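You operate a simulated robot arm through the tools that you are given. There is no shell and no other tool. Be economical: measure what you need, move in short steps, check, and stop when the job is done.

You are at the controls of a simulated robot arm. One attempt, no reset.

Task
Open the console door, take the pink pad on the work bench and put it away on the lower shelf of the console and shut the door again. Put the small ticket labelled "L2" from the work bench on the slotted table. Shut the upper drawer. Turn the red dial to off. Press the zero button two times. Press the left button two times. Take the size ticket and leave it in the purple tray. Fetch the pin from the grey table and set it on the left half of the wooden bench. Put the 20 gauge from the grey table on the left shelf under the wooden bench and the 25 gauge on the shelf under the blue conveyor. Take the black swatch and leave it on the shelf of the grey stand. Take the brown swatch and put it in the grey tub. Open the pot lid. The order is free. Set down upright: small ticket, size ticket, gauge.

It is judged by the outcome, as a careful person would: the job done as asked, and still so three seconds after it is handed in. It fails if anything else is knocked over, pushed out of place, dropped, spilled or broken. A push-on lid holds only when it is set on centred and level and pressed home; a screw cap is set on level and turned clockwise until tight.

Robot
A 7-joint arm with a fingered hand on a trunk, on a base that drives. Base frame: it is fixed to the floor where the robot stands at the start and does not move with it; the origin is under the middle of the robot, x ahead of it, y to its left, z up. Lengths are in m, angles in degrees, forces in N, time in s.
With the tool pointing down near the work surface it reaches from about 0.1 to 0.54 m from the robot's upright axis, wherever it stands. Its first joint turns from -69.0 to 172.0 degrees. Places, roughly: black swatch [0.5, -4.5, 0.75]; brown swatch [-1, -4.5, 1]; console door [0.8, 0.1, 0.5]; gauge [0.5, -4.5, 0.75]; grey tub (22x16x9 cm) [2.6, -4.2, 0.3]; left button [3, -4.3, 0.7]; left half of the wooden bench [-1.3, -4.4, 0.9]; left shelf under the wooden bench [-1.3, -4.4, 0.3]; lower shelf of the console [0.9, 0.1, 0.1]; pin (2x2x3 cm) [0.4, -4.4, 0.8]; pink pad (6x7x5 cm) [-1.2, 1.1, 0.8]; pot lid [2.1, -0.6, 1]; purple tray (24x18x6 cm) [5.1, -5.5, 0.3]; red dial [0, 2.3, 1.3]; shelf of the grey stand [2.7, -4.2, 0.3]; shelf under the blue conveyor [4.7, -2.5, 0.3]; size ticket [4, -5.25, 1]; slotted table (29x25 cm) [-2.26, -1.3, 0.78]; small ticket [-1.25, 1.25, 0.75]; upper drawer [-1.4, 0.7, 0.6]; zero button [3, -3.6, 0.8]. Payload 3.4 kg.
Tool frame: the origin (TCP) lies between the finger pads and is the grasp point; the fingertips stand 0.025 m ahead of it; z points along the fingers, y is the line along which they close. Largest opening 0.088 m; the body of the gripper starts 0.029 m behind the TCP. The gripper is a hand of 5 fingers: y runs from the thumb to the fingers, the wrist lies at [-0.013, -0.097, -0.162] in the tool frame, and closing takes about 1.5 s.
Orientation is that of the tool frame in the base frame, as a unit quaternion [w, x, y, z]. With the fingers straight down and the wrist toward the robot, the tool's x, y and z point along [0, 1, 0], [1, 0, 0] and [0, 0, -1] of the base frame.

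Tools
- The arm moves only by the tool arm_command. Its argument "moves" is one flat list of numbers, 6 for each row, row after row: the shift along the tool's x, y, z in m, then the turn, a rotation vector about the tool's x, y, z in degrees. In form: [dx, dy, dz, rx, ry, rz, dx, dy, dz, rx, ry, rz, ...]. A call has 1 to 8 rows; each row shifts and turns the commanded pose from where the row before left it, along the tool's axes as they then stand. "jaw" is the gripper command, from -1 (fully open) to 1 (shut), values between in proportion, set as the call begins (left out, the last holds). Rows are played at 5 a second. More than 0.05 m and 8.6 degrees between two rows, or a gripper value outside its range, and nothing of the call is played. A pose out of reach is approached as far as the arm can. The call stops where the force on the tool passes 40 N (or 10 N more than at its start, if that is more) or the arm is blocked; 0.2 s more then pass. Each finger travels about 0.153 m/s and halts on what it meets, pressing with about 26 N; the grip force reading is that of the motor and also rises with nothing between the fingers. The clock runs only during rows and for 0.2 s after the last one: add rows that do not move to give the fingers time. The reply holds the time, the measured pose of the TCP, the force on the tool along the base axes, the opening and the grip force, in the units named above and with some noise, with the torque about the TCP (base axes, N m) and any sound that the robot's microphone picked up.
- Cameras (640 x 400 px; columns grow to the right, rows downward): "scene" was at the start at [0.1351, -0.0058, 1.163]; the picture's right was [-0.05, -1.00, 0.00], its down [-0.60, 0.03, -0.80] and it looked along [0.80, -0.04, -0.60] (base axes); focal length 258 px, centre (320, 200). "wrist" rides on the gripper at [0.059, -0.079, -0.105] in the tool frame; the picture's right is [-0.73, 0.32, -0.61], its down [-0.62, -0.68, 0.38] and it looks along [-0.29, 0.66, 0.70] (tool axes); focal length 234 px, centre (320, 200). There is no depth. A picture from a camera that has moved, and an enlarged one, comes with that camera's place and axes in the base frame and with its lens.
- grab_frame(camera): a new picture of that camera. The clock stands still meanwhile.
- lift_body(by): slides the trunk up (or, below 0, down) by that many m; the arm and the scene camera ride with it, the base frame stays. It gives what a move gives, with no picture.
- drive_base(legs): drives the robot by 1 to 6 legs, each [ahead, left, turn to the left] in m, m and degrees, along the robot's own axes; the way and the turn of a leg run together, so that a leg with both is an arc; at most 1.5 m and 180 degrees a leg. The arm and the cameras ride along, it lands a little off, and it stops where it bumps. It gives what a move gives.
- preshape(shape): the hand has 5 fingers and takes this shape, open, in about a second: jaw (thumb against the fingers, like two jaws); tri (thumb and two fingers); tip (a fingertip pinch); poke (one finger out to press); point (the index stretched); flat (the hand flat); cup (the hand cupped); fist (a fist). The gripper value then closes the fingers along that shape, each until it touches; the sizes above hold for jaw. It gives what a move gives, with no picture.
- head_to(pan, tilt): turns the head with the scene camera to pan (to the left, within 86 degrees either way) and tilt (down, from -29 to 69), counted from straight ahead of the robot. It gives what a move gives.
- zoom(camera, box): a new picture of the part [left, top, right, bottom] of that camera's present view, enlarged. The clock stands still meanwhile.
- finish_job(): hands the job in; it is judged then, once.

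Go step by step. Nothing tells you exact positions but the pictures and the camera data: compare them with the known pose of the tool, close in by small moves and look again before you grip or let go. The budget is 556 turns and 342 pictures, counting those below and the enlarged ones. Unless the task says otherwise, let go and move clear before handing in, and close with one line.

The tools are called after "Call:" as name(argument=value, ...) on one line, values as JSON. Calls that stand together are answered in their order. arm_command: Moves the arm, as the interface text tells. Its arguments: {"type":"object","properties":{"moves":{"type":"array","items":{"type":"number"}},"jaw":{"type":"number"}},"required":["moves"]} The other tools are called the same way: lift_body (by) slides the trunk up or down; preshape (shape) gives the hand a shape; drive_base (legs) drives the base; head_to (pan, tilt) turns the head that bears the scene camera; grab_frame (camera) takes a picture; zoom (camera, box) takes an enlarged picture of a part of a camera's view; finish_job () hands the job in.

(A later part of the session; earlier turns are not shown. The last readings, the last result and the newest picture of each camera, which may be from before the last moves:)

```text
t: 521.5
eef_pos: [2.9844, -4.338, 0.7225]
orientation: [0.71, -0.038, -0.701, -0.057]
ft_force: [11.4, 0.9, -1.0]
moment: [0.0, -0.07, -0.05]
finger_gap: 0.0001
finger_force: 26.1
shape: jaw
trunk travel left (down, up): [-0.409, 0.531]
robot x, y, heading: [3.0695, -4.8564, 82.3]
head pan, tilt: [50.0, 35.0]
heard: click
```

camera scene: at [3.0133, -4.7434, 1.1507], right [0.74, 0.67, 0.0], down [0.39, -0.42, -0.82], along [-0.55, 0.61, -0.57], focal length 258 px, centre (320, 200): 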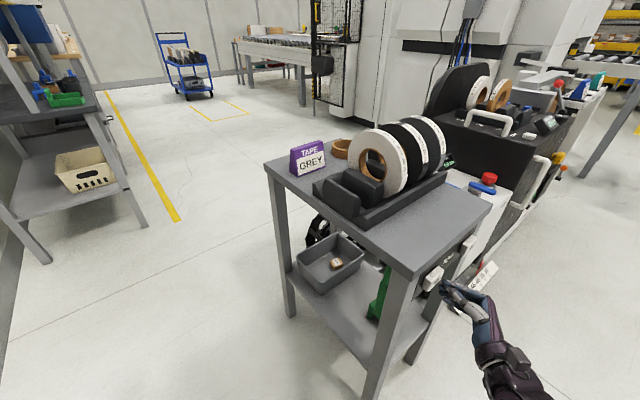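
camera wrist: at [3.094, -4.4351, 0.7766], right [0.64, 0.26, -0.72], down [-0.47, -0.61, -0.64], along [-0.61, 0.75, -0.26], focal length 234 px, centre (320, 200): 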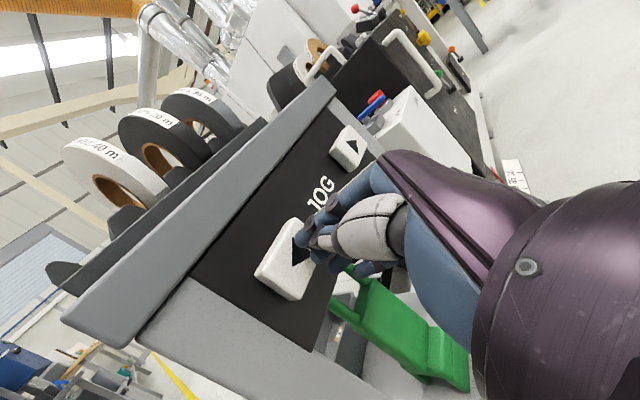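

Two presses done. Backing off and looking for the zero button on the machine.

Call:
arm_command(moves=[0, 0, -0.03, 0, 0, 0, 0, 0, -0.04, 0, 0, 0, 0, 0, -0.04, 0, 0, 0])

Call:
zoom(camera="scene", box=[420, 60, 620, 220])

```text
t: 522.3
eef_pos: [3.0906, -4.3527, 0.7191]
orientation: [0.71, -0.037, -0.701, -0.055]
ft_force: [0.1, 0.6, 0.0]
moment: [0.02, -0.02, 0.02]
finger_gap: 0.0001
finger_force: 26.0
shape: jaw
trunk travel left (down, up): [-0.409, 0.531]
robot x, y, heading: [3.0676, -4.8554, 82.3]
head pan, tilt: [50.0, 35.0]
```

```text
2.50 times, centred on (520, 140) of scene
camera zoom: at [3.0141, -4.7435, 1.1507], right [0.74, 0.67, 0.0], down [0.39, -0.42, -0.82], along [-0.55, 0.61, -0.57], focal length 644 px, centre (-180, 350)
```

zoom: 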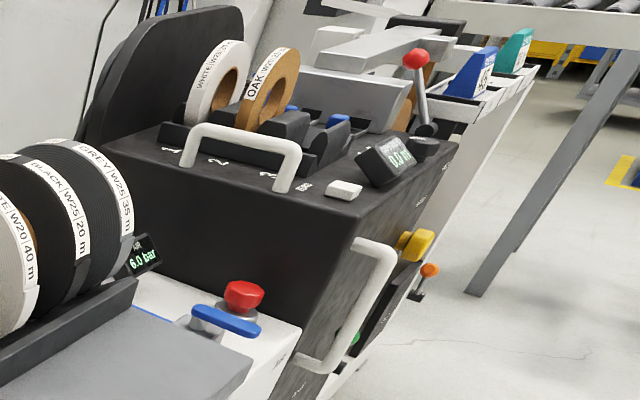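

Call:
drive_base(legs=[[0.3, -0.7, 0], [0.35, 0, 0]])

Call:
arm_command(moves=[0, 0, 0, 0, -8.2, 0, 0, 0, 0, 0, -8.2, 0, 0, 0, 0, 0, -8.2, 0, 0, 0, 0, 0, -8.2, 0, 0, 0, 0, 0, -8.2, 0, 0, 0, 0, 0, -8.2, 0, 0, 0, 0, 0, -8.2, 0, 0, 0, 0, 0, -8.2, 0])

Call:
arm_command(moves=[0, 0, 0, 0, -8.2, 0, 0, 0, 0, 0, -8.2, 0, 0, 0, 0, 0, -8.2, 0, 0, 0, 0, 0, 0, 0])

Call:
lift_body(by=0.3)

Call:
drive_base(legs=[[0, 0, 90]])

Call:
head_to(pan=0, tilt=35)

Call:
grab_frame(camera="scene")

```text
t: 528.2
eef_pos: [3.85, -3.8103, 0.7179]
orientation: [0.71, -0.035, -0.701, -0.054]
ft_force: [-0.7, 0.1, -0.3]
moment: [0.01, -0.04, 0.01]
finger_gap: 0.0001
finger_force: 26.3
shape: jaw
trunk travel left (down, up): [-0.409, 0.531]
robot x, y, heading: [3.8285, -4.3137, 82.8]
head pan, tilt: [50.0, 35.0]
```

```text
t: 530.0
eef_pos: [3.8497, -3.8106, 0.7202]
orientation: [-0.215, 0.058, 0.975, 0.027]
ft_force: [-0.9, -0.3, -0.8]
moment: [0.03, 0.04, 0.03]
finger_gap: 0.0
finger_force: 26.0
shape: jaw
trunk travel left (down, up): [-0.409, 0.531]
robot x, y, heading: [3.829, -4.3145, 82.3]
head pan, tilt: [50.0, 35.0]
```

```text
t: 531.0
eef_pos: [3.848, -3.8099, 0.7194]
orientation: [-0.004, 0.063, 0.998, 0.014]
ft_force: [0.6, -0.1, -0.2]
moment: [0.03, 0.02, -0.04]
finger_gap: 0.0
finger_force: 25.9
shape: jaw
trunk travel left (down, up): [-0.409, 0.531]
robot x, y, heading: [3.8257, -4.3109, 82.7]
head pan, tilt: [50.0, 35.0]
```

```text
t: 534.0
eef_pos: [3.848, -3.8106, 1.0183]
orientation: [-0.004, 0.063, 0.998, 0.013]
ft_force: [-0.2, -0.3, 0.4]
moment: [0.04, 0.01, 0.02]
finger_gap: 0.0002
finger_force: 25.9
shape: jaw
trunk travel left (down, up): [-0.709, 0.231]
robot x, y, heading: [3.825, -4.3131, 82.7]
head pan, tilt: [50.0, 35.0]
```

```text
t: 538.2
eef_pos: [3.3239, -4.294, 1.0193]
orientation: [-0.012, -0.662, 0.75, 0.007]
ft_force: [-0.4, 0.3, -1.1]
moment: [0.04, 0.02, 0.0]
finger_gap: 0.0002
finger_force: 25.6
shape: jaw
trunk travel left (down, up): [-0.709, 0.231]
robot x, y, heading: [3.8286, -4.3143, 173.0]
head pan, tilt: [50.0, 35.0]
```

```text
t: 539.4
eef_pos: [3.3241, -4.2942, 1.019]
orientation: [-0.014, -0.661, 0.75, 0.007]
ft_force: [-0.3, -0.2, -0.9]
moment: [-0.02, 0.01, -0.02]
finger_gap: 0.0
finger_force: 26.0
shape: jaw
trunk travel left (down, up): [-0.709, 0.231]
robot x, y, heading: [3.8315, -4.3135, 172.5]
head pan, tilt: [0.0, 35.0]
```

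```text
151 pictures are left
camera scene: at [3.6901, -4.2983, 1.4507], right [0.13, 0.99, 0.0], down [0.57, -0.07, -0.82], along [-0.81, 0.1, -0.57], focal length 258 px, centre (320, 200)
```

scene: 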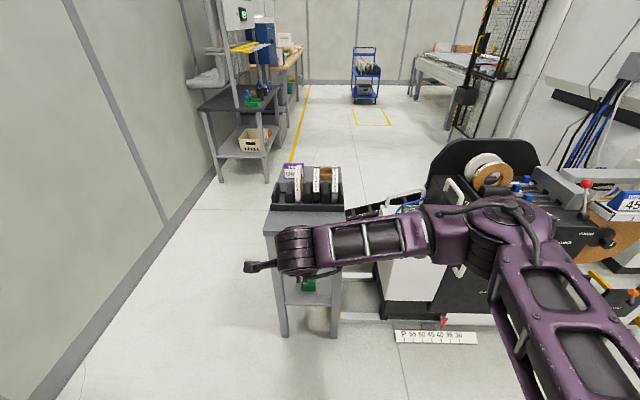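

Call:
arm_command(moves=[0, 0.04, 0, 0, 0, 0, 0, 0.04, 0, 0, 0, 0, 0, 0.035, 0, 0, 0, 0])

Call:
drive_base(legs=[[0.2, -0.653, 0]])

Call:
head_to(pan=0, tilt=40)

Call:
grab_frame(camera="scene")

Call:
grab_frame(camera="wrist")

```text
t: 540.2
eef_pos: [3.2067, -4.2827, 1.0237]
orientation: [-0.012, -0.662, 0.75, 0.006]
ft_force: [0.7, 0.5, 0.0]
moment: [0.02, 0.0, 0.0]
finger_gap: 0.0
finger_force: 26.0
shape: jaw
trunk travel left (down, up): [-0.709, 0.231]
robot x, y, heading: [3.8286, -4.3131, 172.7]
head pan, tilt: [0.0, 35.0]
```

```text
t: 543.9
eef_pos: [3.0929, -3.617, 1.0234]
orientation: [-0.013, -0.661, 0.75, 0.007]
ft_force: [-0.6, 0.5, 0.8]
moment: [0.02, -0.02, 0.01]
finger_gap: 0.0
finger_force: 26.6
shape: jaw
trunk travel left (down, up): [-0.709, 0.231]
robot x, y, heading: [3.7126, -3.6449, 172.6]
head pan, tilt: [0.0, 35.0]
```

```text
t: 544.6
eef_pos: [3.093, -3.6177, 1.025]
orientation: [-0.013, -0.662, 0.75, 0.006]
ft_force: [-0.6, 0.2, -0.6]
moment: [0.0, 0.04, 0.04]
finger_gap: 0.0
finger_force: 26.0
shape: jaw
trunk travel left (down, up): [-0.709, 0.231]
robot x, y, heading: [3.713, -3.6529, 172.5]
head pan, tilt: [0.0, 40.0]
```

```text
150 pictures are left
camera scene: at [3.5775, -3.6337, 1.4432], right [0.13, 0.99, 0.0], down [0.64, -0.08, -0.77], along [-0.76, 0.1, -0.64], focal length 258 px, centre (320, 200)
```

scene: 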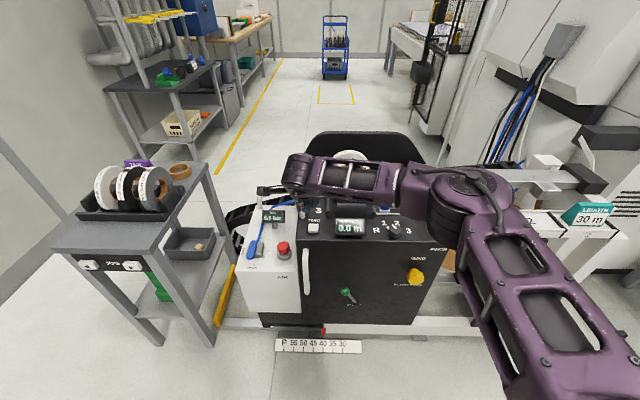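

```text
149 pictures are left
camera wrist: at [3.1668, -3.685, 1.1272], right [-0.21, 0.77, 0.61], down [0.74, 0.53, -0.41], along [-0.63, 0.37, -0.68], focal length 234 px, centre (320, 200)
```

wrist: 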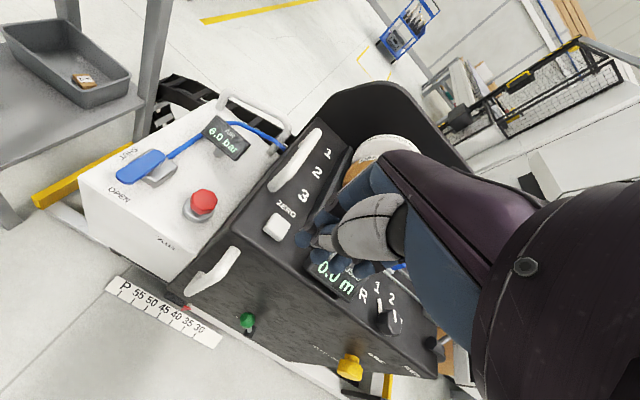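

Call:
drive_base(legs=[[0.119, -0.027, 0]])

Call:
lift_body(by=-0.14)

Call:
grab_frame(camera="scene")

Call:
grab_frame(camera="wrist")

```text
t: 545.8
eef_pos: [2.9769, -3.5731, 1.0246]
orientation: [-0.012, -0.66, 0.751, 0.006]
ft_force: [-0.5, -0.1, 0.3]
moment: [0.0, 0.0, -0.04]
finger_gap: 0.0
finger_force: 25.8
shape: jaw
trunk travel left (down, up): [-0.709, 0.231]
robot x, y, heading: [3.5988, -3.6048, 172.4]
head pan, tilt: [0.0, 40.0]
```

```text
t: 547.5
eef_pos: [2.9765, -3.5732, 0.8839]
orientation: [-0.013, -0.661, 0.751, 0.007]
ft_force: [0.1, 0.5, 0.3]
moment: [0.02, 0.01, -0.01]
finger_gap: 0.0003
finger_force: 26.1
shape: jaw
trunk travel left (down, up): [-0.569, 0.371]
robot x, y, heading: [3.5961, -3.6108, 172.5]
head pan, tilt: [0.0, 40.0]
```

```text
148 pictures are left
camera scene: at [3.4614, -3.5908, 1.3032], right [0.13, 0.99, 0.0], down [0.64, -0.08, -0.77], along [-0.76, 0.1, -0.64], focal length 258 px, centre (320, 200)
```

scene: 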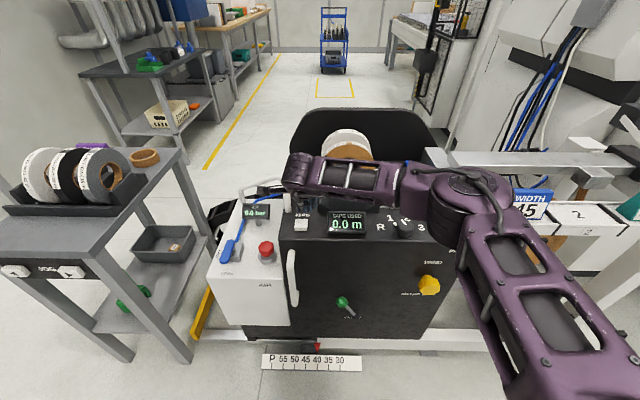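

```text
147 pictures are left
camera wrist: at [3.0506, -3.6415, 0.9874], right [-0.21, 0.77, 0.61], down [0.74, 0.53, -0.41], along [-0.63, 0.37, -0.68], focal length 234 px, centre (320, 200)
```

wrist: 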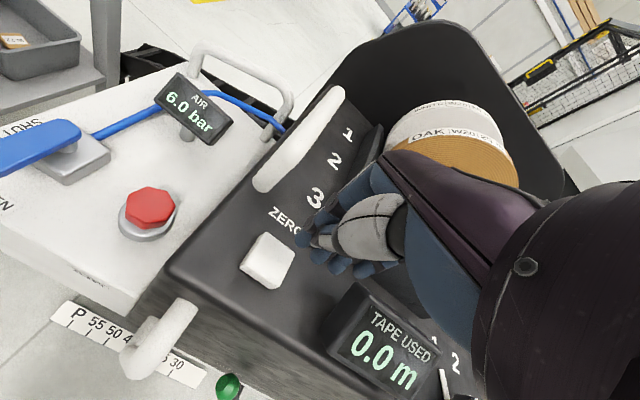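

Call:
arm_command(moves=[0.004, 0, 0.02, 0, 0, 0, 0, 0, 0.018, 0, 0, 0])

Call:
grab_frame(camera="wrist")

```text
t: 548.1
eef_pos: [2.9751, -3.5787, 0.8463]
orientation: [-0.013, -0.66, 0.751, 0.006]
ft_force: [0.2, 0.3, -0.5]
moment: [0.0, 0.01, 0.0]
finger_gap: 0.0
finger_force: 26.0
shape: jaw
trunk travel left (down, up): [-0.569, 0.371]
robot x, y, heading: [3.5972, -3.6046, 172.6]
head pan, tilt: [0.0, 40.0]
```

```text
146 pictures are left
camera wrist: at [3.0494, -3.6463, 0.9492], right [-0.21, 0.77, 0.61], down [0.74, 0.53, -0.41], along [-0.63, 0.37, -0.68], focal length 234 px, centre (320, 200)
```

wrist: 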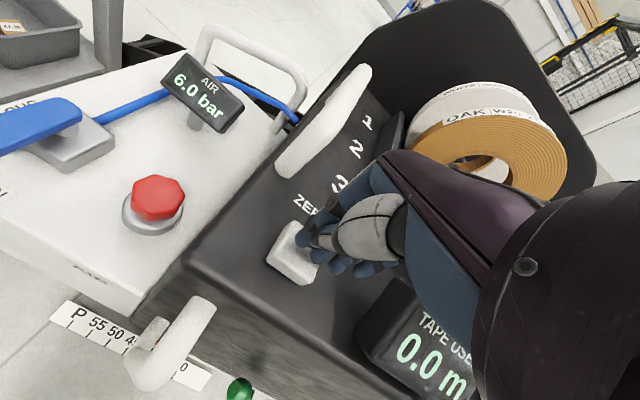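

Call:
arm_command(moves=[0, 0, 0.006, 0, 0, 0, 0, 0, 0.005, 0, 0, 0, 0, 0, 0.004, 0, 0, 0])

```text
t: 548.9
eef_pos: [2.9742, -3.5776, 0.8357]
orientation: [-0.016, -0.661, 0.75, 0.008]
ft_force: [-4.2, 0.4, 12.7]
moment: [0.04, 0.08, 0.0]
finger_gap: 0.0
finger_force: 25.7
shape: jaw
trunk travel left (down, up): [-0.569, 0.371]
robot x, y, heading: [3.5894, -3.6086, 172.7]
head pan, tilt: [0.0, 40.0]
heard: click
```

First zero press registered. Lifting, then the second press.

Call:
arm_command(moves=[0, 0, -0.015, 0, 0, 0, 0, 0, -0.01, 0, 0, 0, 0, 0, 0, 0, 0, 0])

Call:
arm_command(moves=[0, 0, 0.01, 0, 0, 0, 0, 0, 0.01, 0, 0, 0, 0, 0, 0.005, 0, 0, 0])

Call:
arm_command(moves=[0, 0, -0.03, 0, 0, 0, 0, 0, -0.04, 0, 0, 0, 0, 0, -0.04, 0, 0, 0])

```text
t: 549.7
eef_pos: [2.9752, -3.576, 0.8566]
orientation: [-0.012, -0.661, 0.751, 0.007]
ft_force: [-0.1, 0.9, -0.5]
moment: [0.01, 0.01, -0.01]
finger_gap: 0.0
finger_force: 26.1
shape: jaw
trunk travel left (down, up): [-0.569, 0.371]
robot x, y, heading: [3.5979, -3.6045, 172.3]
head pan, tilt: [0.0, 40.0]
```

```text
t: 550.5
eef_pos: [2.9752, -3.5766, 0.8349]
orientation: [-0.015, -0.659, 0.752, 0.008]
ft_force: [-3.6, 2.8, 12.5]
moment: [0.08, 0.09, 0.0]
finger_gap: 0.0
finger_force: 26.0
shape: jaw
trunk travel left (down, up): [-0.569, 0.371]
robot x, y, heading: [3.5967, -3.6082, 172.2]
head pan, tilt: [0.0, 40.0]
heard: click
```

```text
t: 551.3
eef_pos: [2.9783, -3.5774, 0.9435]
orientation: [-0.012, -0.661, 0.75, 0.006]
ft_force: [0.3, 0.2, 0.3]
moment: [0.02, 0.02, -0.01]
finger_gap: 0.0
finger_force: 26.4
shape: jaw
trunk travel left (down, up): [-0.569, 0.371]
robot x, y, heading: [3.5942, -3.6074, 172.4]
head pan, tilt: [0.0, 40.0]
```

Both zero presses done. Next the size ticket near (4, -5.25).

Call:
lift_body(by=0.2)

Call:
drive_base(legs=[[-0.45, 0, 0], [0, 0, 90], [0.55, 0, 0]])

Call:
head_to(pan=0, tilt=25)

Call:
grab_frame(camera="scene")

Call:
head_to(pan=50, tilt=25)

Call:
grab_frame(camera="scene")

```text
t: 553.5
eef_pos: [2.9766, -3.5772, 1.1429]
orientation: [-0.012, -0.661, 0.75, 0.007]
ft_force: [0.5, 0.1, -0.3]
moment: [0.01, 0.03, 0.02]
finger_gap: 0.0
finger_force: 25.7
shape: jaw
trunk travel left (down, up): [-0.769, 0.171]
robot x, y, heading: [3.5996, -3.6077, 172.4]
head pan, tilt: [0.0, 40.0]
```

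```text
t: 562.6
eef_pos: [3.907, -4.8216, 1.1423]
orientation: [0.014, 0.997, -0.074, 0.004]
ft_force: [-0.3, 0.0, -0.2]
moment: [-0.02, -0.01, 0.03]
finger_gap: 0.0
finger_force: 25.9
shape: jaw
trunk travel left (down, up): [-0.769, 0.171]
robot x, y, heading: [3.9508, -4.2026, -98.7]
head pan, tilt: [0.0, 40.0]
```

```text
t: 563.4
eef_pos: [3.9065, -4.8222, 1.1427]
orientation: [0.013, 0.997, -0.074, 0.004]
ft_force: [0.1, -0.2, -0.4]
moment: [0.0, 0.01, 0.0]
finger_gap: 0.0001
finger_force: 26.3
shape: jaw
trunk travel left (down, up): [-0.769, 0.171]
robot x, y, heading: [3.9505, -4.2, -98.6]
head pan, tilt: [0.0, 25.0]
```

```text
145 pictures are left
camera scene: at [3.927, -4.3444, 1.5264], right [-0.99, 0.15, 0.0], down [0.06, 0.42, -0.91], along [-0.14, -0.9, -0.42], focal length 258 px, centre (320, 200)
```

scene: 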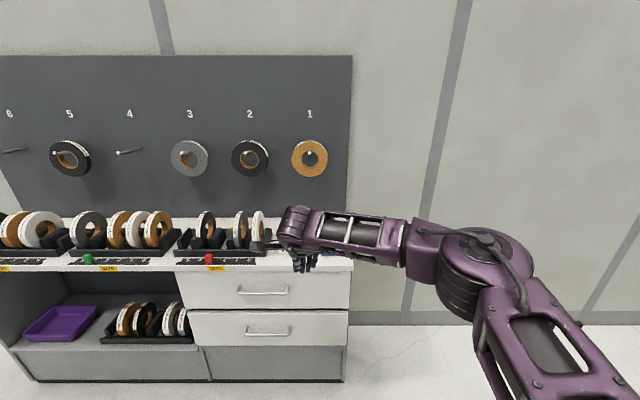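

```text
t: 564.6
eef_pos: [3.9056, -4.8223, 1.1431]
orientation: [0.013, 0.997, -0.074, 0.004]
ft_force: [-0.5, -0.2, -0.6]
moment: [0.0, 0.0, -0.01]
finger_gap: 0.0
finger_force: 26.0
shape: jaw
trunk travel left (down, up): [-0.769, 0.171]
robot x, y, heading: [3.9503, -4.2048, -98.6]
head pan, tilt: [50.0, 25.0]
```

```text
144 pictures are left
camera scene: at [4.0017, -4.3226, 1.5265], right [-0.75, -0.66, 0.0], down [-0.28, 0.32, -0.91], along [0.6, -0.68, -0.42], focal length 258 px, centre (320, 200)
```

scene: 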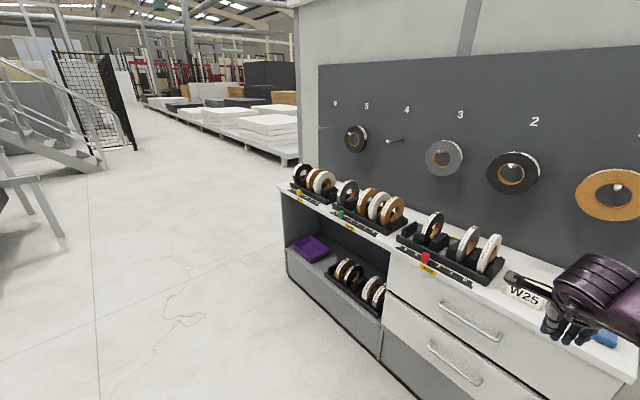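

Call:
zoom(camera="scene", box=[400, 220, 640, 370])

Call:
zoom(camera="scene", box=[270, 150, 430, 330])

Call:
grab_frame(camera="wrist")

```text
2.67 times, centred on (520, 295) of scene
camera zoom: at [4.0017, -4.3226, 1.5265], right [-0.75, -0.66, 0.0], down [-0.28, 0.32, -0.91], along [0.6, -0.68, -0.42], focal length 687 px, centre (-213, -53)
```

zoom: 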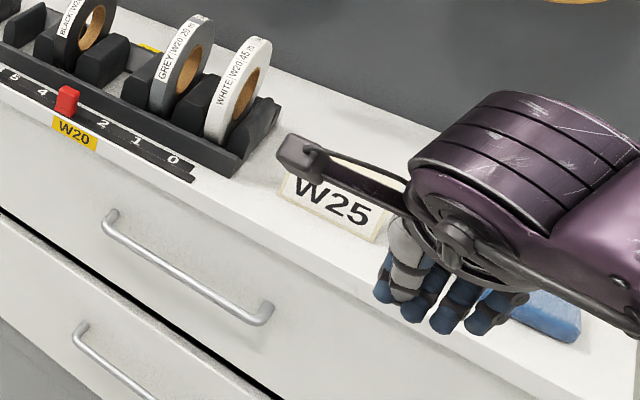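

```text
2.22 times, centred on (350, 240) of scene
camera zoom: at [4.0017, -4.3226, 1.5265], right [-0.75, -0.66, 0.0], down [-0.28, 0.32, -0.91], along [0.6, -0.68, -0.42], focal length 572 px, centre (253, 111)
```

zoom: 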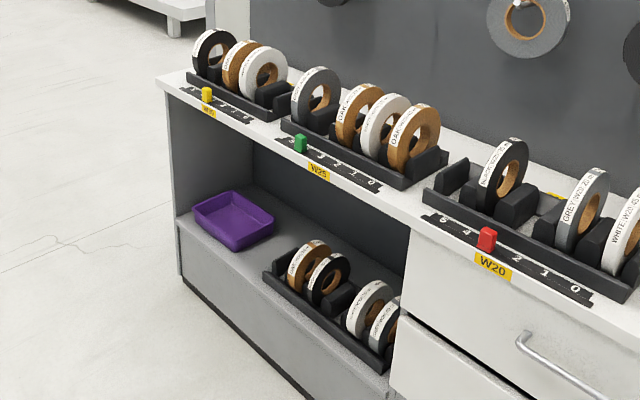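

```text
141 pictures are left
camera wrist: at [3.9762, -4.7501, 1.2453], right [-0.77, -0.2, 0.61], down [-0.51, 0.76, -0.41], along [-0.38, -0.63, -0.68], focal length 234 px, centre (320, 200)
```

wrist: 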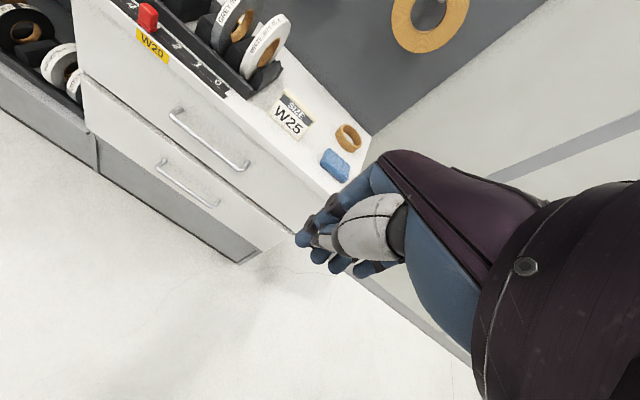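

The size ticket "W25" stands at the right end of the counter near (3.91, -5.30); the purple tray is on the low shelf at the left. Moving closer.

Call:
arm_command(moves=[0, -0.04, 0, 0, 0, 0, 0, -0.04, 0, 0, 0, 0, 0, -0.035, 0, 0, 0, 0], jaw=-1)

Call:
drive_base(legs=[[0.5, 0.12, 0]])

Call:
head_to(pan=0, tilt=50)

Call:
grab_frame(camera="wrist")

Call:
grab_frame(camera="scene")

```text
t: 565.4
eef_pos: [3.9245, -4.7062, 1.1385]
orientation: [0.014, 0.997, -0.074, 0.004]
ft_force: [0.9, 0.4, 0.7]
moment: [-0.02, 0.0, 0.01]
finger_gap: 0.0876
finger_force: 0.0
shape: jaw
trunk travel left (down, up): [-0.769, 0.171]
robot x, y, heading: [3.9519, -4.2029, -98.6]
head pan, tilt: [50.0, 25.0]
```

```text
t: 568.4
eef_pos: [3.9727, -5.2263, 1.139]
orientation: [0.013, 0.997, -0.07, 0.005]
ft_force: [0.1, -0.4, 0.2]
moment: [0.01, -0.01, -0.01]
finger_gap: 0.0876
finger_force: 0.0
shape: jaw
trunk travel left (down, up): [-0.769, 0.171]
robot x, y, heading: [3.9921, -4.722, -98.3]
head pan, tilt: [50.0, 25.0]
```

```text
t: 569.6
eef_pos: [3.9719, -5.2273, 1.1392]
orientation: [0.014, 0.997, -0.071, 0.005]
ft_force: [-0.2, -0.3, 0.2]
moment: [-0.01, 0.01, 0.04]
finger_gap: 0.0876
finger_force: 0.0
shape: jaw
trunk travel left (down, up): [-0.769, 0.171]
robot x, y, heading: [3.9951, -4.718, -98.4]
head pan, tilt: [0.0, 50.0]
```

```text
140 pictures are left
camera wrist: at [4.0414, -5.1543, 1.2415], right [-0.77, -0.2, 0.61], down [-0.52, 0.75, -0.41], along [-0.37, -0.63, -0.68], focal length 234 px, centre (320, 200)
```

wrist: 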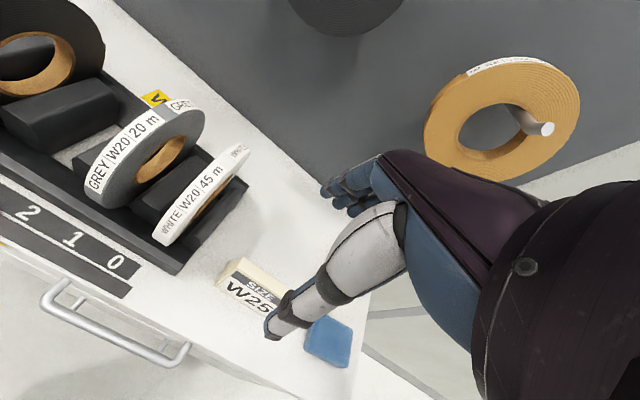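

```text
139 pictures are left
camera scene: at [3.9744, -4.8484, 1.489], right [-0.99, 0.14, 0.0], down [0.11, 0.76, -0.64], along [-0.09, -0.64, -0.77], focal length 258 px, centre (320, 200)
```

scene: 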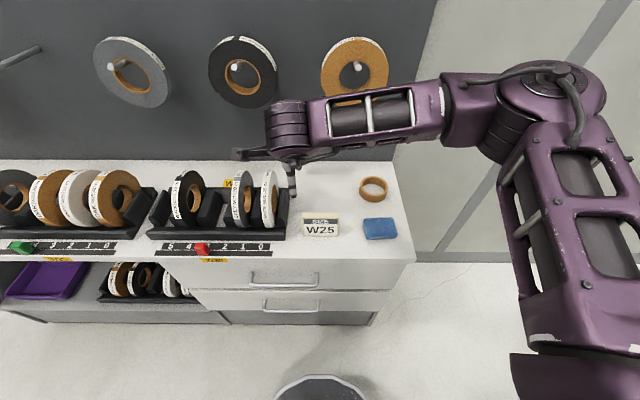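

Call:
zoom(camera="scene", box=[260, 180, 400, 260])

Call:
zoom(camera="wrist", box=[190, 230, 370, 380])

```text
4.57 times, centred on (330, 220) of scene
camera zoom: at [3.9744, -4.8484, 1.489], right [-0.99, 0.14, 0.0], down [0.11, 0.76, -0.64], along [-0.09, -0.64, -0.77], focal length 1178 px, centre (274, 109)
```

zoom: 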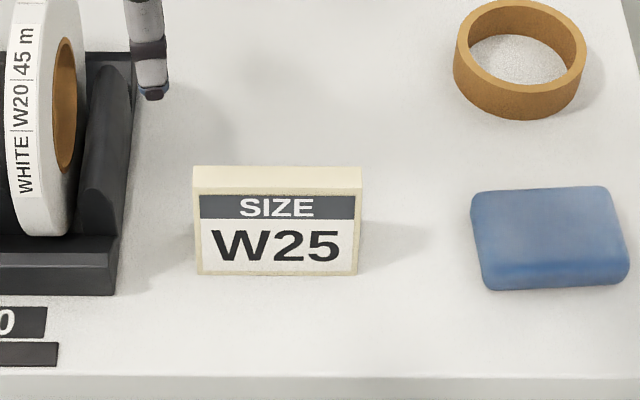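

```text
2.67 times, centred on (280, 305) of wrist
camera zoom: at [4.0414, -5.1543, 1.2415], right [-0.77, -0.2, 0.61], down [-0.52, 0.75, -0.41], along [-0.37, -0.63, -0.68], focal length 624 px, centre (427, -80)
```

zoom: 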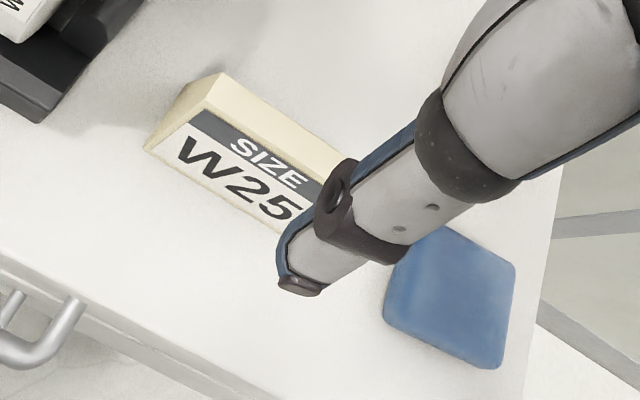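

Call:
arm_command(moves=[-0.023, 0.034, 0, 0, 0, 0, -0.024, 0.033, 0, 0, 0, 0])

Call:
lift_body(by=-0.2)

Call:
grab_frame(camera="wrist")

Call:
grab_frame(camera="scene")

```text
t: 570.2
eef_pos: [3.9154, -5.2874, 1.1371]
orientation: [0.014, 0.997, -0.07, 0.004]
ft_force: [-0.1, 1.1, 1.1]
moment: [-0.01, 0.0, 0.01]
finger_gap: 0.0876
finger_force: 0.0
shape: jaw
trunk travel left (down, up): [-0.769, 0.171]
robot x, y, heading: [3.9957, -4.7228, -98.3]
head pan, tilt: [0.0, 50.0]
```

```text
t: 572.4
eef_pos: [3.9169, -5.2863, 0.9384]
orientation: [0.013, 0.997, -0.071, 0.004]
ft_force: [0.0, -0.5, -0.7]
moment: [-0.01, 0.01, -0.03]
finger_gap: 0.0879
finger_force: 0.1
shape: jaw
trunk travel left (down, up): [-0.569, 0.371]
robot x, y, heading: [3.996, -4.7223, -98.3]
head pan, tilt: [0.0, 50.0]
```

```text
136 pictures are left
camera wrist: at [3.9856, -5.2142, 1.0411], right [-0.77, -0.2, 0.61], down [-0.52, 0.75, -0.41], along [-0.37, -0.63, -0.68], focal length 234 px, centre (320, 200)
```

wrist: 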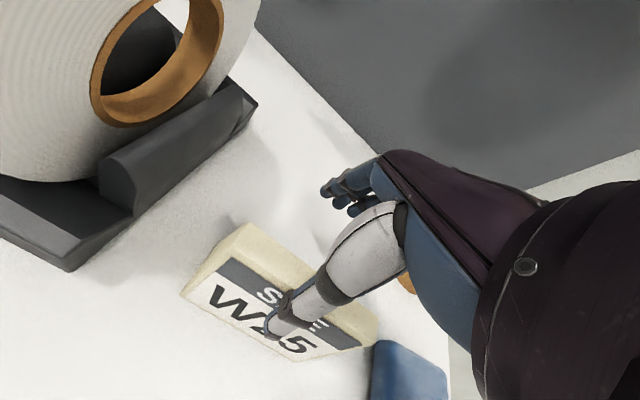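

```text
135 pictures are left
camera scene: at [3.9744, -4.8481, 1.289], right [-0.99, 0.14, 0.0], down [0.11, 0.76, -0.64], along [-0.09, -0.64, -0.77], focal length 258 px, centre (320, 200)
```

scene: 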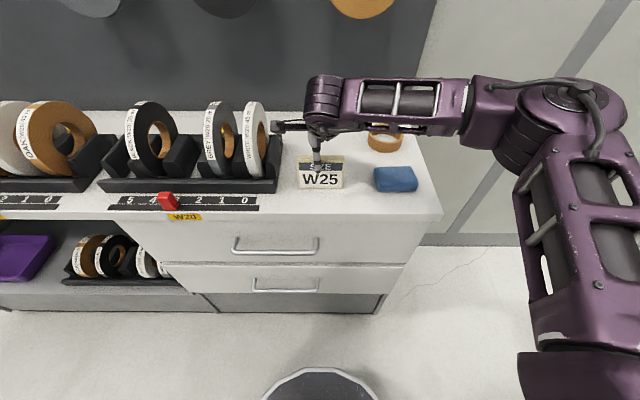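

Call:
arm_command(moves=[-0.008, 0.005, 0.025, 0, 0, 0, 0, 0, 0.03, 0, 0, 0, 0, 0, 0.017, 0, 0, 0])

Call:
grab_frame(camera="wrist")

```text
t: 573.2
eef_pos: [3.9074, -5.2983, 0.8821]
orientation: [0.028, 0.997, -0.07, 0.008]
ft_force: [-0.8, 4.0, 20.8]
moment: [0.33, 0.22, 0.05]
finger_gap: 0.0875
finger_force: 0.1
shape: jaw
trunk travel left (down, up): [-0.569, 0.371]
robot x, y, heading: [3.9942, -4.7195, -98.4]
head pan, tilt: [0.0, 50.0]
stopped in row 3: the force on the tool passed its limit at 51 N (the readings are from after the stop); the commanded pose is now the measured one
```

```text
134 pictures are left
camera wrist: at [3.9758, -5.2221, 0.9842], right [-0.77, -0.18, 0.61], down [-0.52, 0.74, -0.43], along [-0.37, -0.65, -0.67], focal length 234 px, centre (320, 200)
```

wrist: 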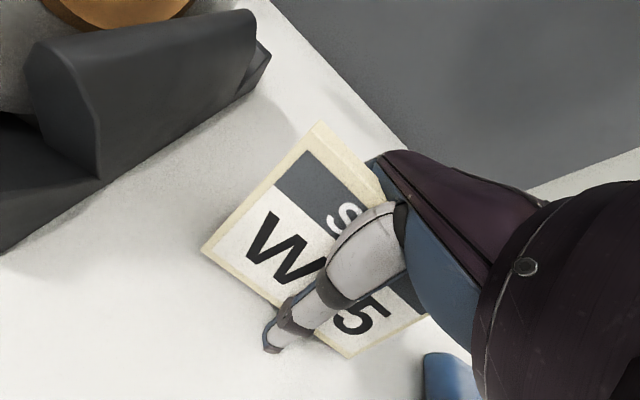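

Call:
arm_command(moves=[0, 0, -0.03, 0, 0, 0, 0, 0, -0.03, 0, 0, 0])

Call:
grab_frame(camera="wrist")

Call:
zoom(camera="scene", box=[260, 100, 440, 230])

```text
t: 573.8
eef_pos: [3.9075, -5.2956, 0.9388]
orientation: [0.024, 0.997, -0.072, 0.007]
ft_force: [-0.5, 0.1, 0.3]
moment: [-0.02, 0.0, 0.04]
finger_gap: 0.0881
finger_force: 0.0
shape: jaw
trunk travel left (down, up): [-0.569, 0.371]
robot x, y, heading: [3.9959, -4.7199, -98.2]
head pan, tilt: [0.0, 50.0]
```

```text
133 pictures are left
camera wrist: at [3.976, -5.2208, 1.0412], right [-0.77, -0.19, 0.61], down [-0.52, 0.74, -0.42], along [-0.37, -0.64, -0.67], focal length 234 px, centre (320, 200)
```

wrist: 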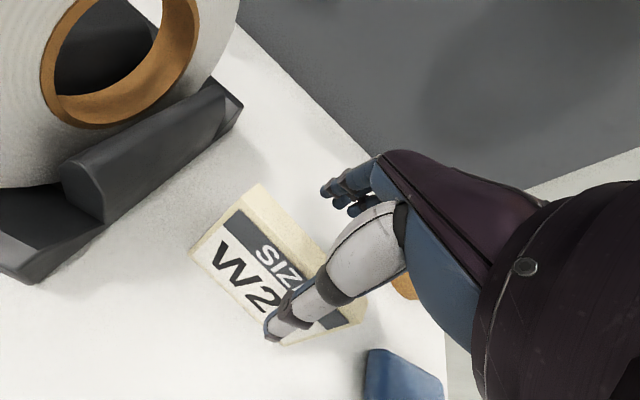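

```text
3.08 times, centred on (350, 165) of scene
camera zoom: at [3.9744, -4.8476, 1.2889], right [-0.99, 0.14, 0.0], down [0.11, 0.76, -0.64], along [-0.09, -0.64, -0.77], focal length 793 px, centre (228, 308)
```

zoom: 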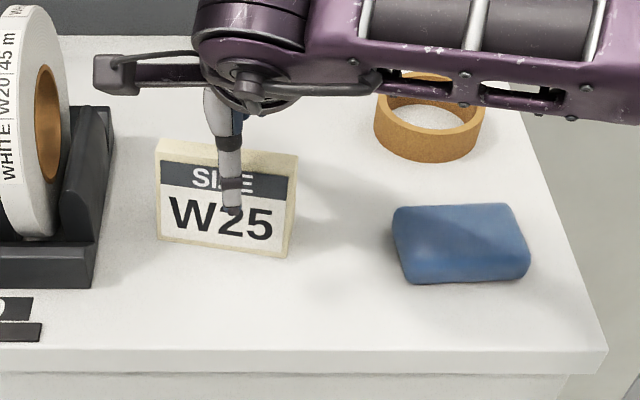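

The counter is at z≈0.86 (the fingertips touched it) and the ticket turned slightly but stands. I'll realign and grip higher.

Call:
arm_command(moves=[0, 0, 0, 2.7, 0, 0, 0, 0, 0, 0, 0, 5, 0, 0, 0, 0, 0, 5, 0, 0, 0.016, 0, 0, 0])

Call:
grab_frame(camera="wrist")

```text
t: 574.8
eef_pos: [3.9065, -5.2945, 0.9218]
orientation: [-0.001, 0.987, -0.158, 0.01]
ft_force: [0.4, -0.5, 0.2]
moment: [-0.01, -0.02, -0.02]
finger_gap: 0.0878
finger_force: 0.0
shape: jaw
trunk travel left (down, up): [-0.569, 0.371]
robot x, y, heading: [3.9986, -4.7226, -98.4]
head pan, tilt: [0.0, 50.0]
```

```text
131 pictures are left
camera wrist: at [3.9854, -5.2386, 1.0281], right [-0.8, -0.08, 0.59], down [-0.37, 0.84, -0.39], along [-0.47, -0.53, -0.7], focal length 234 px, centre (320, 200)
```

wrist: 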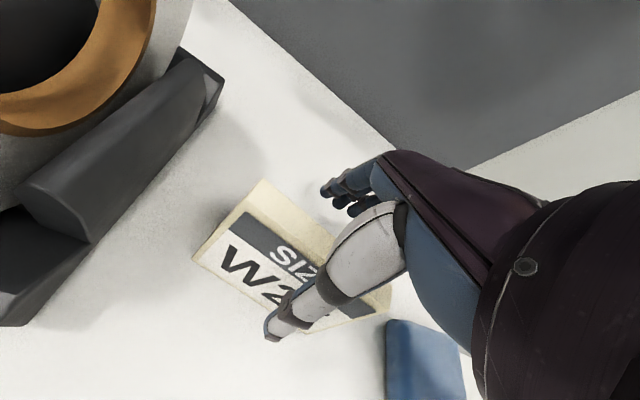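

Call:
arm_command(moves=[0, 0, 0.015, 0, 0, 0])

Call:
arm_command(moves=[0, 0, 0, 0, 0, 0, 0, 0, 0, 0, 0, 0, 0, 0, 0, 0, 0, 0, 0, 0, 0, 0, 0, 0, 0, 0, 0, 0, 0, 0, 0, 0, 0, 0, 0, 0], jaw=1)

Call:
grab_frame(camera="wrist")

Call:
zoom(camera="scene", box=[260, 100, 440, 230])

```text
t: 575.2
eef_pos: [3.9062, -5.2954, 0.9074]
orientation: [-0.002, 0.987, -0.158, 0.009]
ft_force: [-0.6, -0.1, -0.4]
moment: [-0.03, -0.03, 0.02]
finger_gap: 0.0877
finger_force: 0.1
shape: jaw
trunk travel left (down, up): [-0.569, 0.371]
robot x, y, heading: [3.9938, -4.7245, -98.1]
head pan, tilt: [0.0, 50.0]
```

```text
t: 576.6
eef_pos: [3.9071, -5.2947, 0.9072]
orientation: [-0.002, 0.987, -0.158, 0.009]
ft_force: [0.5, -0.1, 1.2]
moment: [0.02, -0.03, 0.03]
finger_gap: 0.0282
finger_force: 25.9
shape: jaw
trunk travel left (down, up): [-0.569, 0.371]
robot x, y, heading: [3.9961, -4.7242, -98.2]
head pan, tilt: [0.0, 50.0]
```

```text
130 pictures are left
camera wrist: at [3.9855, -5.2385, 1.0131], right [-0.8, -0.08, 0.59], down [-0.37, 0.84, -0.39], along [-0.47, -0.53, -0.7], focal length 234 px, centre (320, 200)
```

wrist: 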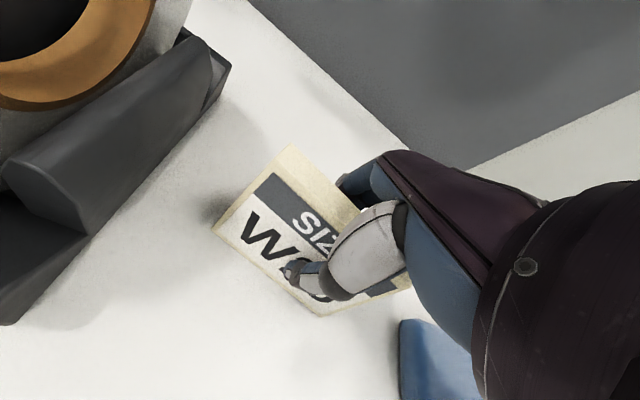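

```text
3.08 times, centred on (350, 165) of scene
camera zoom: at [3.9743, -4.848, 1.289], right [-0.99, 0.14, 0.0], down [0.11, 0.76, -0.64], along [-0.09, -0.64, -0.77], focal length 793 px, centre (228, 308)
```

zoom: 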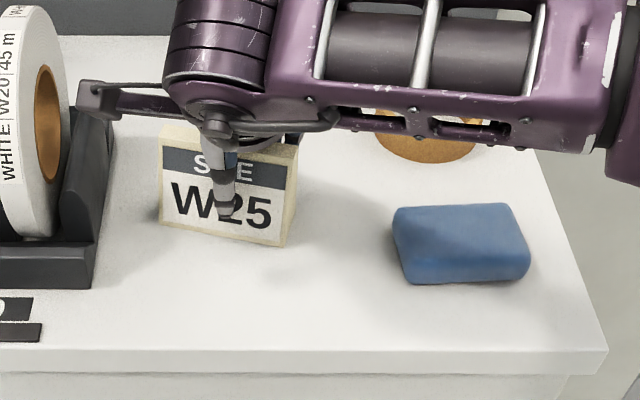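

Call:
arm_command(moves=[0, 0, -0.03, 0, 0, 0, 0, 0, -0.03, 0, 0, 0, 0, 0, -0.04, 0, 0, 0])

Call:
lift_body(by=0.15)

Call:
grab_frame(camera="wrist")

```text
t: 577.4
eef_pos: [3.907, -5.2945, 1.0106]
orientation: [0.0, 0.988, -0.157, 0.009]
ft_force: [0.3, -0.5, -0.4]
moment: [-0.01, -0.02, 0.0]
finger_gap: 0.0283
finger_force: 25.9
shape: jaw
trunk travel left (down, up): [-0.569, 0.371]
robot x, y, heading: [3.9947, -4.7199, -98.3]
head pan, tilt: [0.0, 50.0]
```

```text
t: 579.1
eef_pos: [3.9053, -5.2963, 1.1595]
orientation: [-0.001, 0.987, -0.158, 0.009]
ft_force: [0.1, -0.4, -0.1]
moment: [0.0, 0.01, 0.02]
finger_gap: 0.0281
finger_force: 25.9
shape: jaw
trunk travel left (down, up): [-0.719, 0.221]
robot x, y, heading: [3.9923, -4.7226, -98.2]
head pan, tilt: [0.0, 50.0]
```

```text
128 pictures are left
camera wrist: at [3.9847, -5.2391, 1.2658], right [-0.8, -0.08, 0.59], down [-0.37, 0.84, -0.39], along [-0.47, -0.53, -0.7], focal length 234 px, centre (320, 200)
```

wrist: 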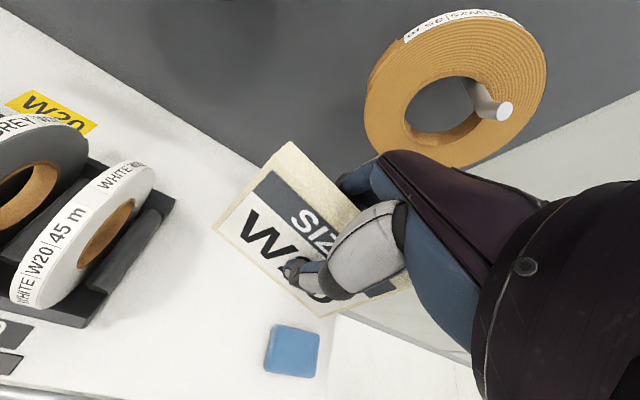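

Call:
arm_command(moves=[0, -0.04, 0, 0, 0, 0, 0, -0.04, 0, 0, 0, 0])

Call:
drive_base(legs=[[-0.296, 0.3, 0], [0, 0.906, 0]])

Call:
lift_body(by=-0.4)

Call:
head_to(pan=0, tilt=35)

Call:
grab_frame(camera="scene")

Call:
grab_frame(camera="wrist")

```text
t: 579.7
eef_pos: [3.932, -5.2171, 1.1602]
orientation: [-0.001, 0.987, -0.158, 0.009]
ft_force: [0.5, -1.0, -0.6]
moment: [-0.02, 0.0, 0.0]
finger_gap: 0.028
finger_force: 25.7
shape: jaw
trunk travel left (down, up): [-0.719, 0.221]
robot x, y, heading: [3.998, -4.7277, -98.3]
head pan, tilt: [0.0, 50.0]
```

```text
t: 586.6
eef_pos: [5.1562, -5.0944, 1.1592]
orientation: [-0.001, 0.987, -0.158, 0.008]
ft_force: [-0.5, 0.1, -0.4]
moment: [0.0, -0.01, 0.0]
finger_gap: 0.028
finger_force: 26.2
shape: jaw
trunk travel left (down, up): [-0.719, 0.221]
robot x, y, heading: [5.2161, -4.5969, -98.2]
head pan, tilt: [0.0, 50.0]
```

```text
t: 590.5
eef_pos: [5.1569, -5.0949, 0.7599]
orientation: [-0.001, 0.987, -0.158, 0.01]
ft_force: [-0.3, -1.2, -0.4]
moment: [0.0, -0.01, 0.0]
finger_gap: 0.028
finger_force: 26.5
shape: jaw
trunk travel left (down, up): [-0.319, 0.621]
robot x, y, heading: [5.2215, -4.5989, -98.3]
head pan, tilt: [0.0, 50.0]
```

```text
t: 591.2
eef_pos: [5.1569, -5.095, 0.7593]
orientation: [-0.001, 0.987, -0.158, 0.01]
ft_force: [-0.1, 0.1, 0.0]
moment: [0.03, 0.0, -0.01]
finger_gap: 0.0281
finger_force: 26.2
shape: jaw
trunk travel left (down, up): [-0.319, 0.621]
robot x, y, heading: [5.2195, -4.5961, -98.3]
head pan, tilt: [0.0, 35.0]
```

```text
127 pictures are left
camera scene: at [5.1977, -4.736, 1.0607], right [-0.99, 0.15, 0.0], down [0.08, 0.57, -0.82], along [-0.12, -0.81, -0.57], focal length 258 px, centre (320, 200)
```

scene: 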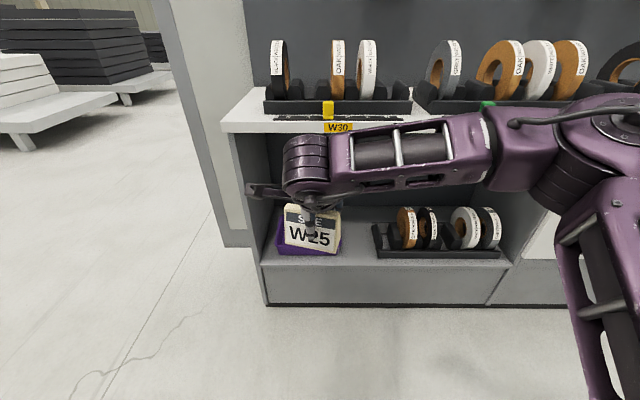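

```text
126 pictures are left
camera wrist: at [5.2354, -5.0382, 0.8652], right [-0.8, -0.08, 0.59], down [-0.37, 0.84, -0.39], along [-0.47, -0.53, -0.7], focal length 234 px, centre (320, 200)
```

wrist: 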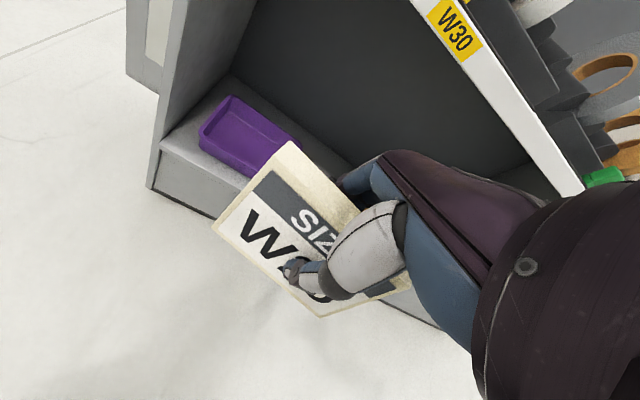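

Call:
arm_command(moves=[0, 0.04, 0, 0, 0, 0, 0, 0.04, 0, 0, 0, 0, 0, 0.04, 0, 0, 0, 0, 0, 0.01, 0, 0, 0, 0])

Call:
lift_body(by=-0.25)

Call:
grab_frame(camera="scene")

Call:
grab_frame(camera="wrist")

```text
t: 592.2
eef_pos: [5.1155, -5.2174, 0.7573]
orientation: [-0.001, 0.988, -0.157, 0.009]
ft_force: [-0.1, -0.3, 0.1]
moment: [0.0, 0.0, 0.04]
finger_gap: 0.0278
finger_force: 25.7
shape: jaw
trunk travel left (down, up): [-0.319, 0.621]
robot x, y, heading: [5.221, -4.5977, -98.0]
head pan, tilt: [0.0, 35.0]
```

```text
t: 594.8
eef_pos: [5.1146, -5.2167, 0.5069]
orientation: [-0.001, 0.987, -0.158, 0.01]
ft_force: [-0.3, 0.7, -0.4]
moment: [-0.01, -0.03, -0.04]
finger_gap: 0.028
finger_force: 26.1
shape: jaw
trunk travel left (down, up): [-0.069, 0.871]
robot x, y, heading: [5.2214, -4.6002, -98.2]
head pan, tilt: [0.0, 35.0]
```

```text
125 pictures are left
camera scene: at [5.1977, -4.736, 0.8108], right [-0.99, 0.15, 0.0], down [0.08, 0.57, -0.82], along [-0.12, -0.81, -0.57], focal length 258 px, centre (320, 200)
```

scene: 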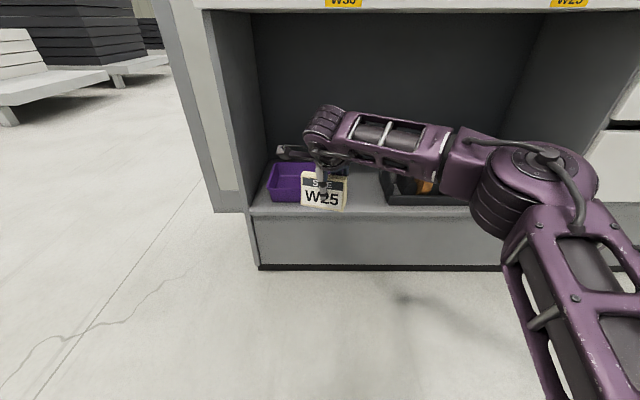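

```text
124 pictures are left
camera wrist: at [5.194, -5.1619, 0.6127], right [-0.8, -0.08, 0.59], down [-0.37, 0.84, -0.39], along [-0.47, -0.53, -0.7], focal length 234 px, centre (320, 200)
```

wrist: 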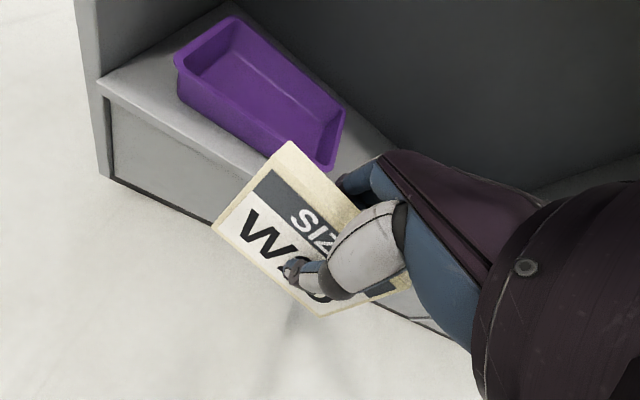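

Call:
drive_base(legs=[[0.268, 0.055, 0]])

Call:
grab_frame(camera="scene")

Call:
grab_frame(camera="wrist")

```text
t: 596.7
eef_pos: [5.1311, -5.4912, 0.5059]
orientation: [-0.001, 0.987, -0.158, 0.009]
ft_force: [0.4, -1.0, 0.0]
moment: [-0.03, -0.02, 0.01]
finger_gap: 0.028
finger_force: 25.9
shape: jaw
trunk travel left (down, up): [-0.069, 0.871]
robot x, y, heading: [5.2373, -4.8691, -98.2]
head pan, tilt: [0.0, 35.0]
```

```text
123 pictures are left
camera scene: at [5.2149, -5.0078, 0.8107], right [-0.99, 0.15, 0.0], down [0.08, 0.57, -0.82], along [-0.12, -0.81, -0.57], focal length 258 px, centre (320, 200)
```

scene: 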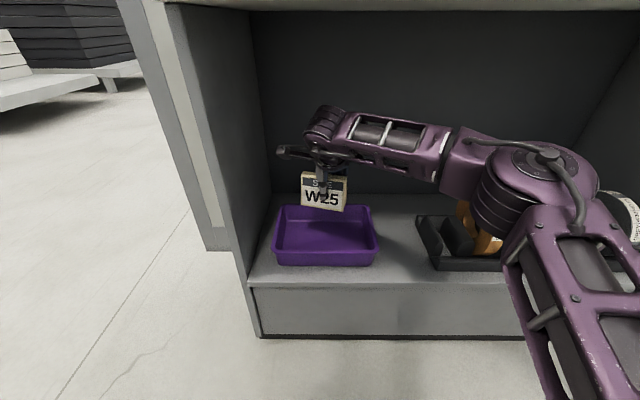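

```text
122 pictures are left
camera wrist: at [5.2111, -5.4337, 0.6127], right [-0.8, -0.08, 0.59], down [-0.37, 0.84, -0.39], along [-0.47, -0.53, -0.7], focal length 234 px, centre (320, 200)
```

wrist: 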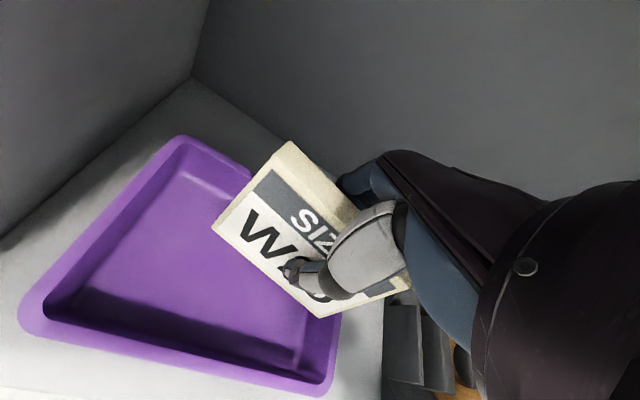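

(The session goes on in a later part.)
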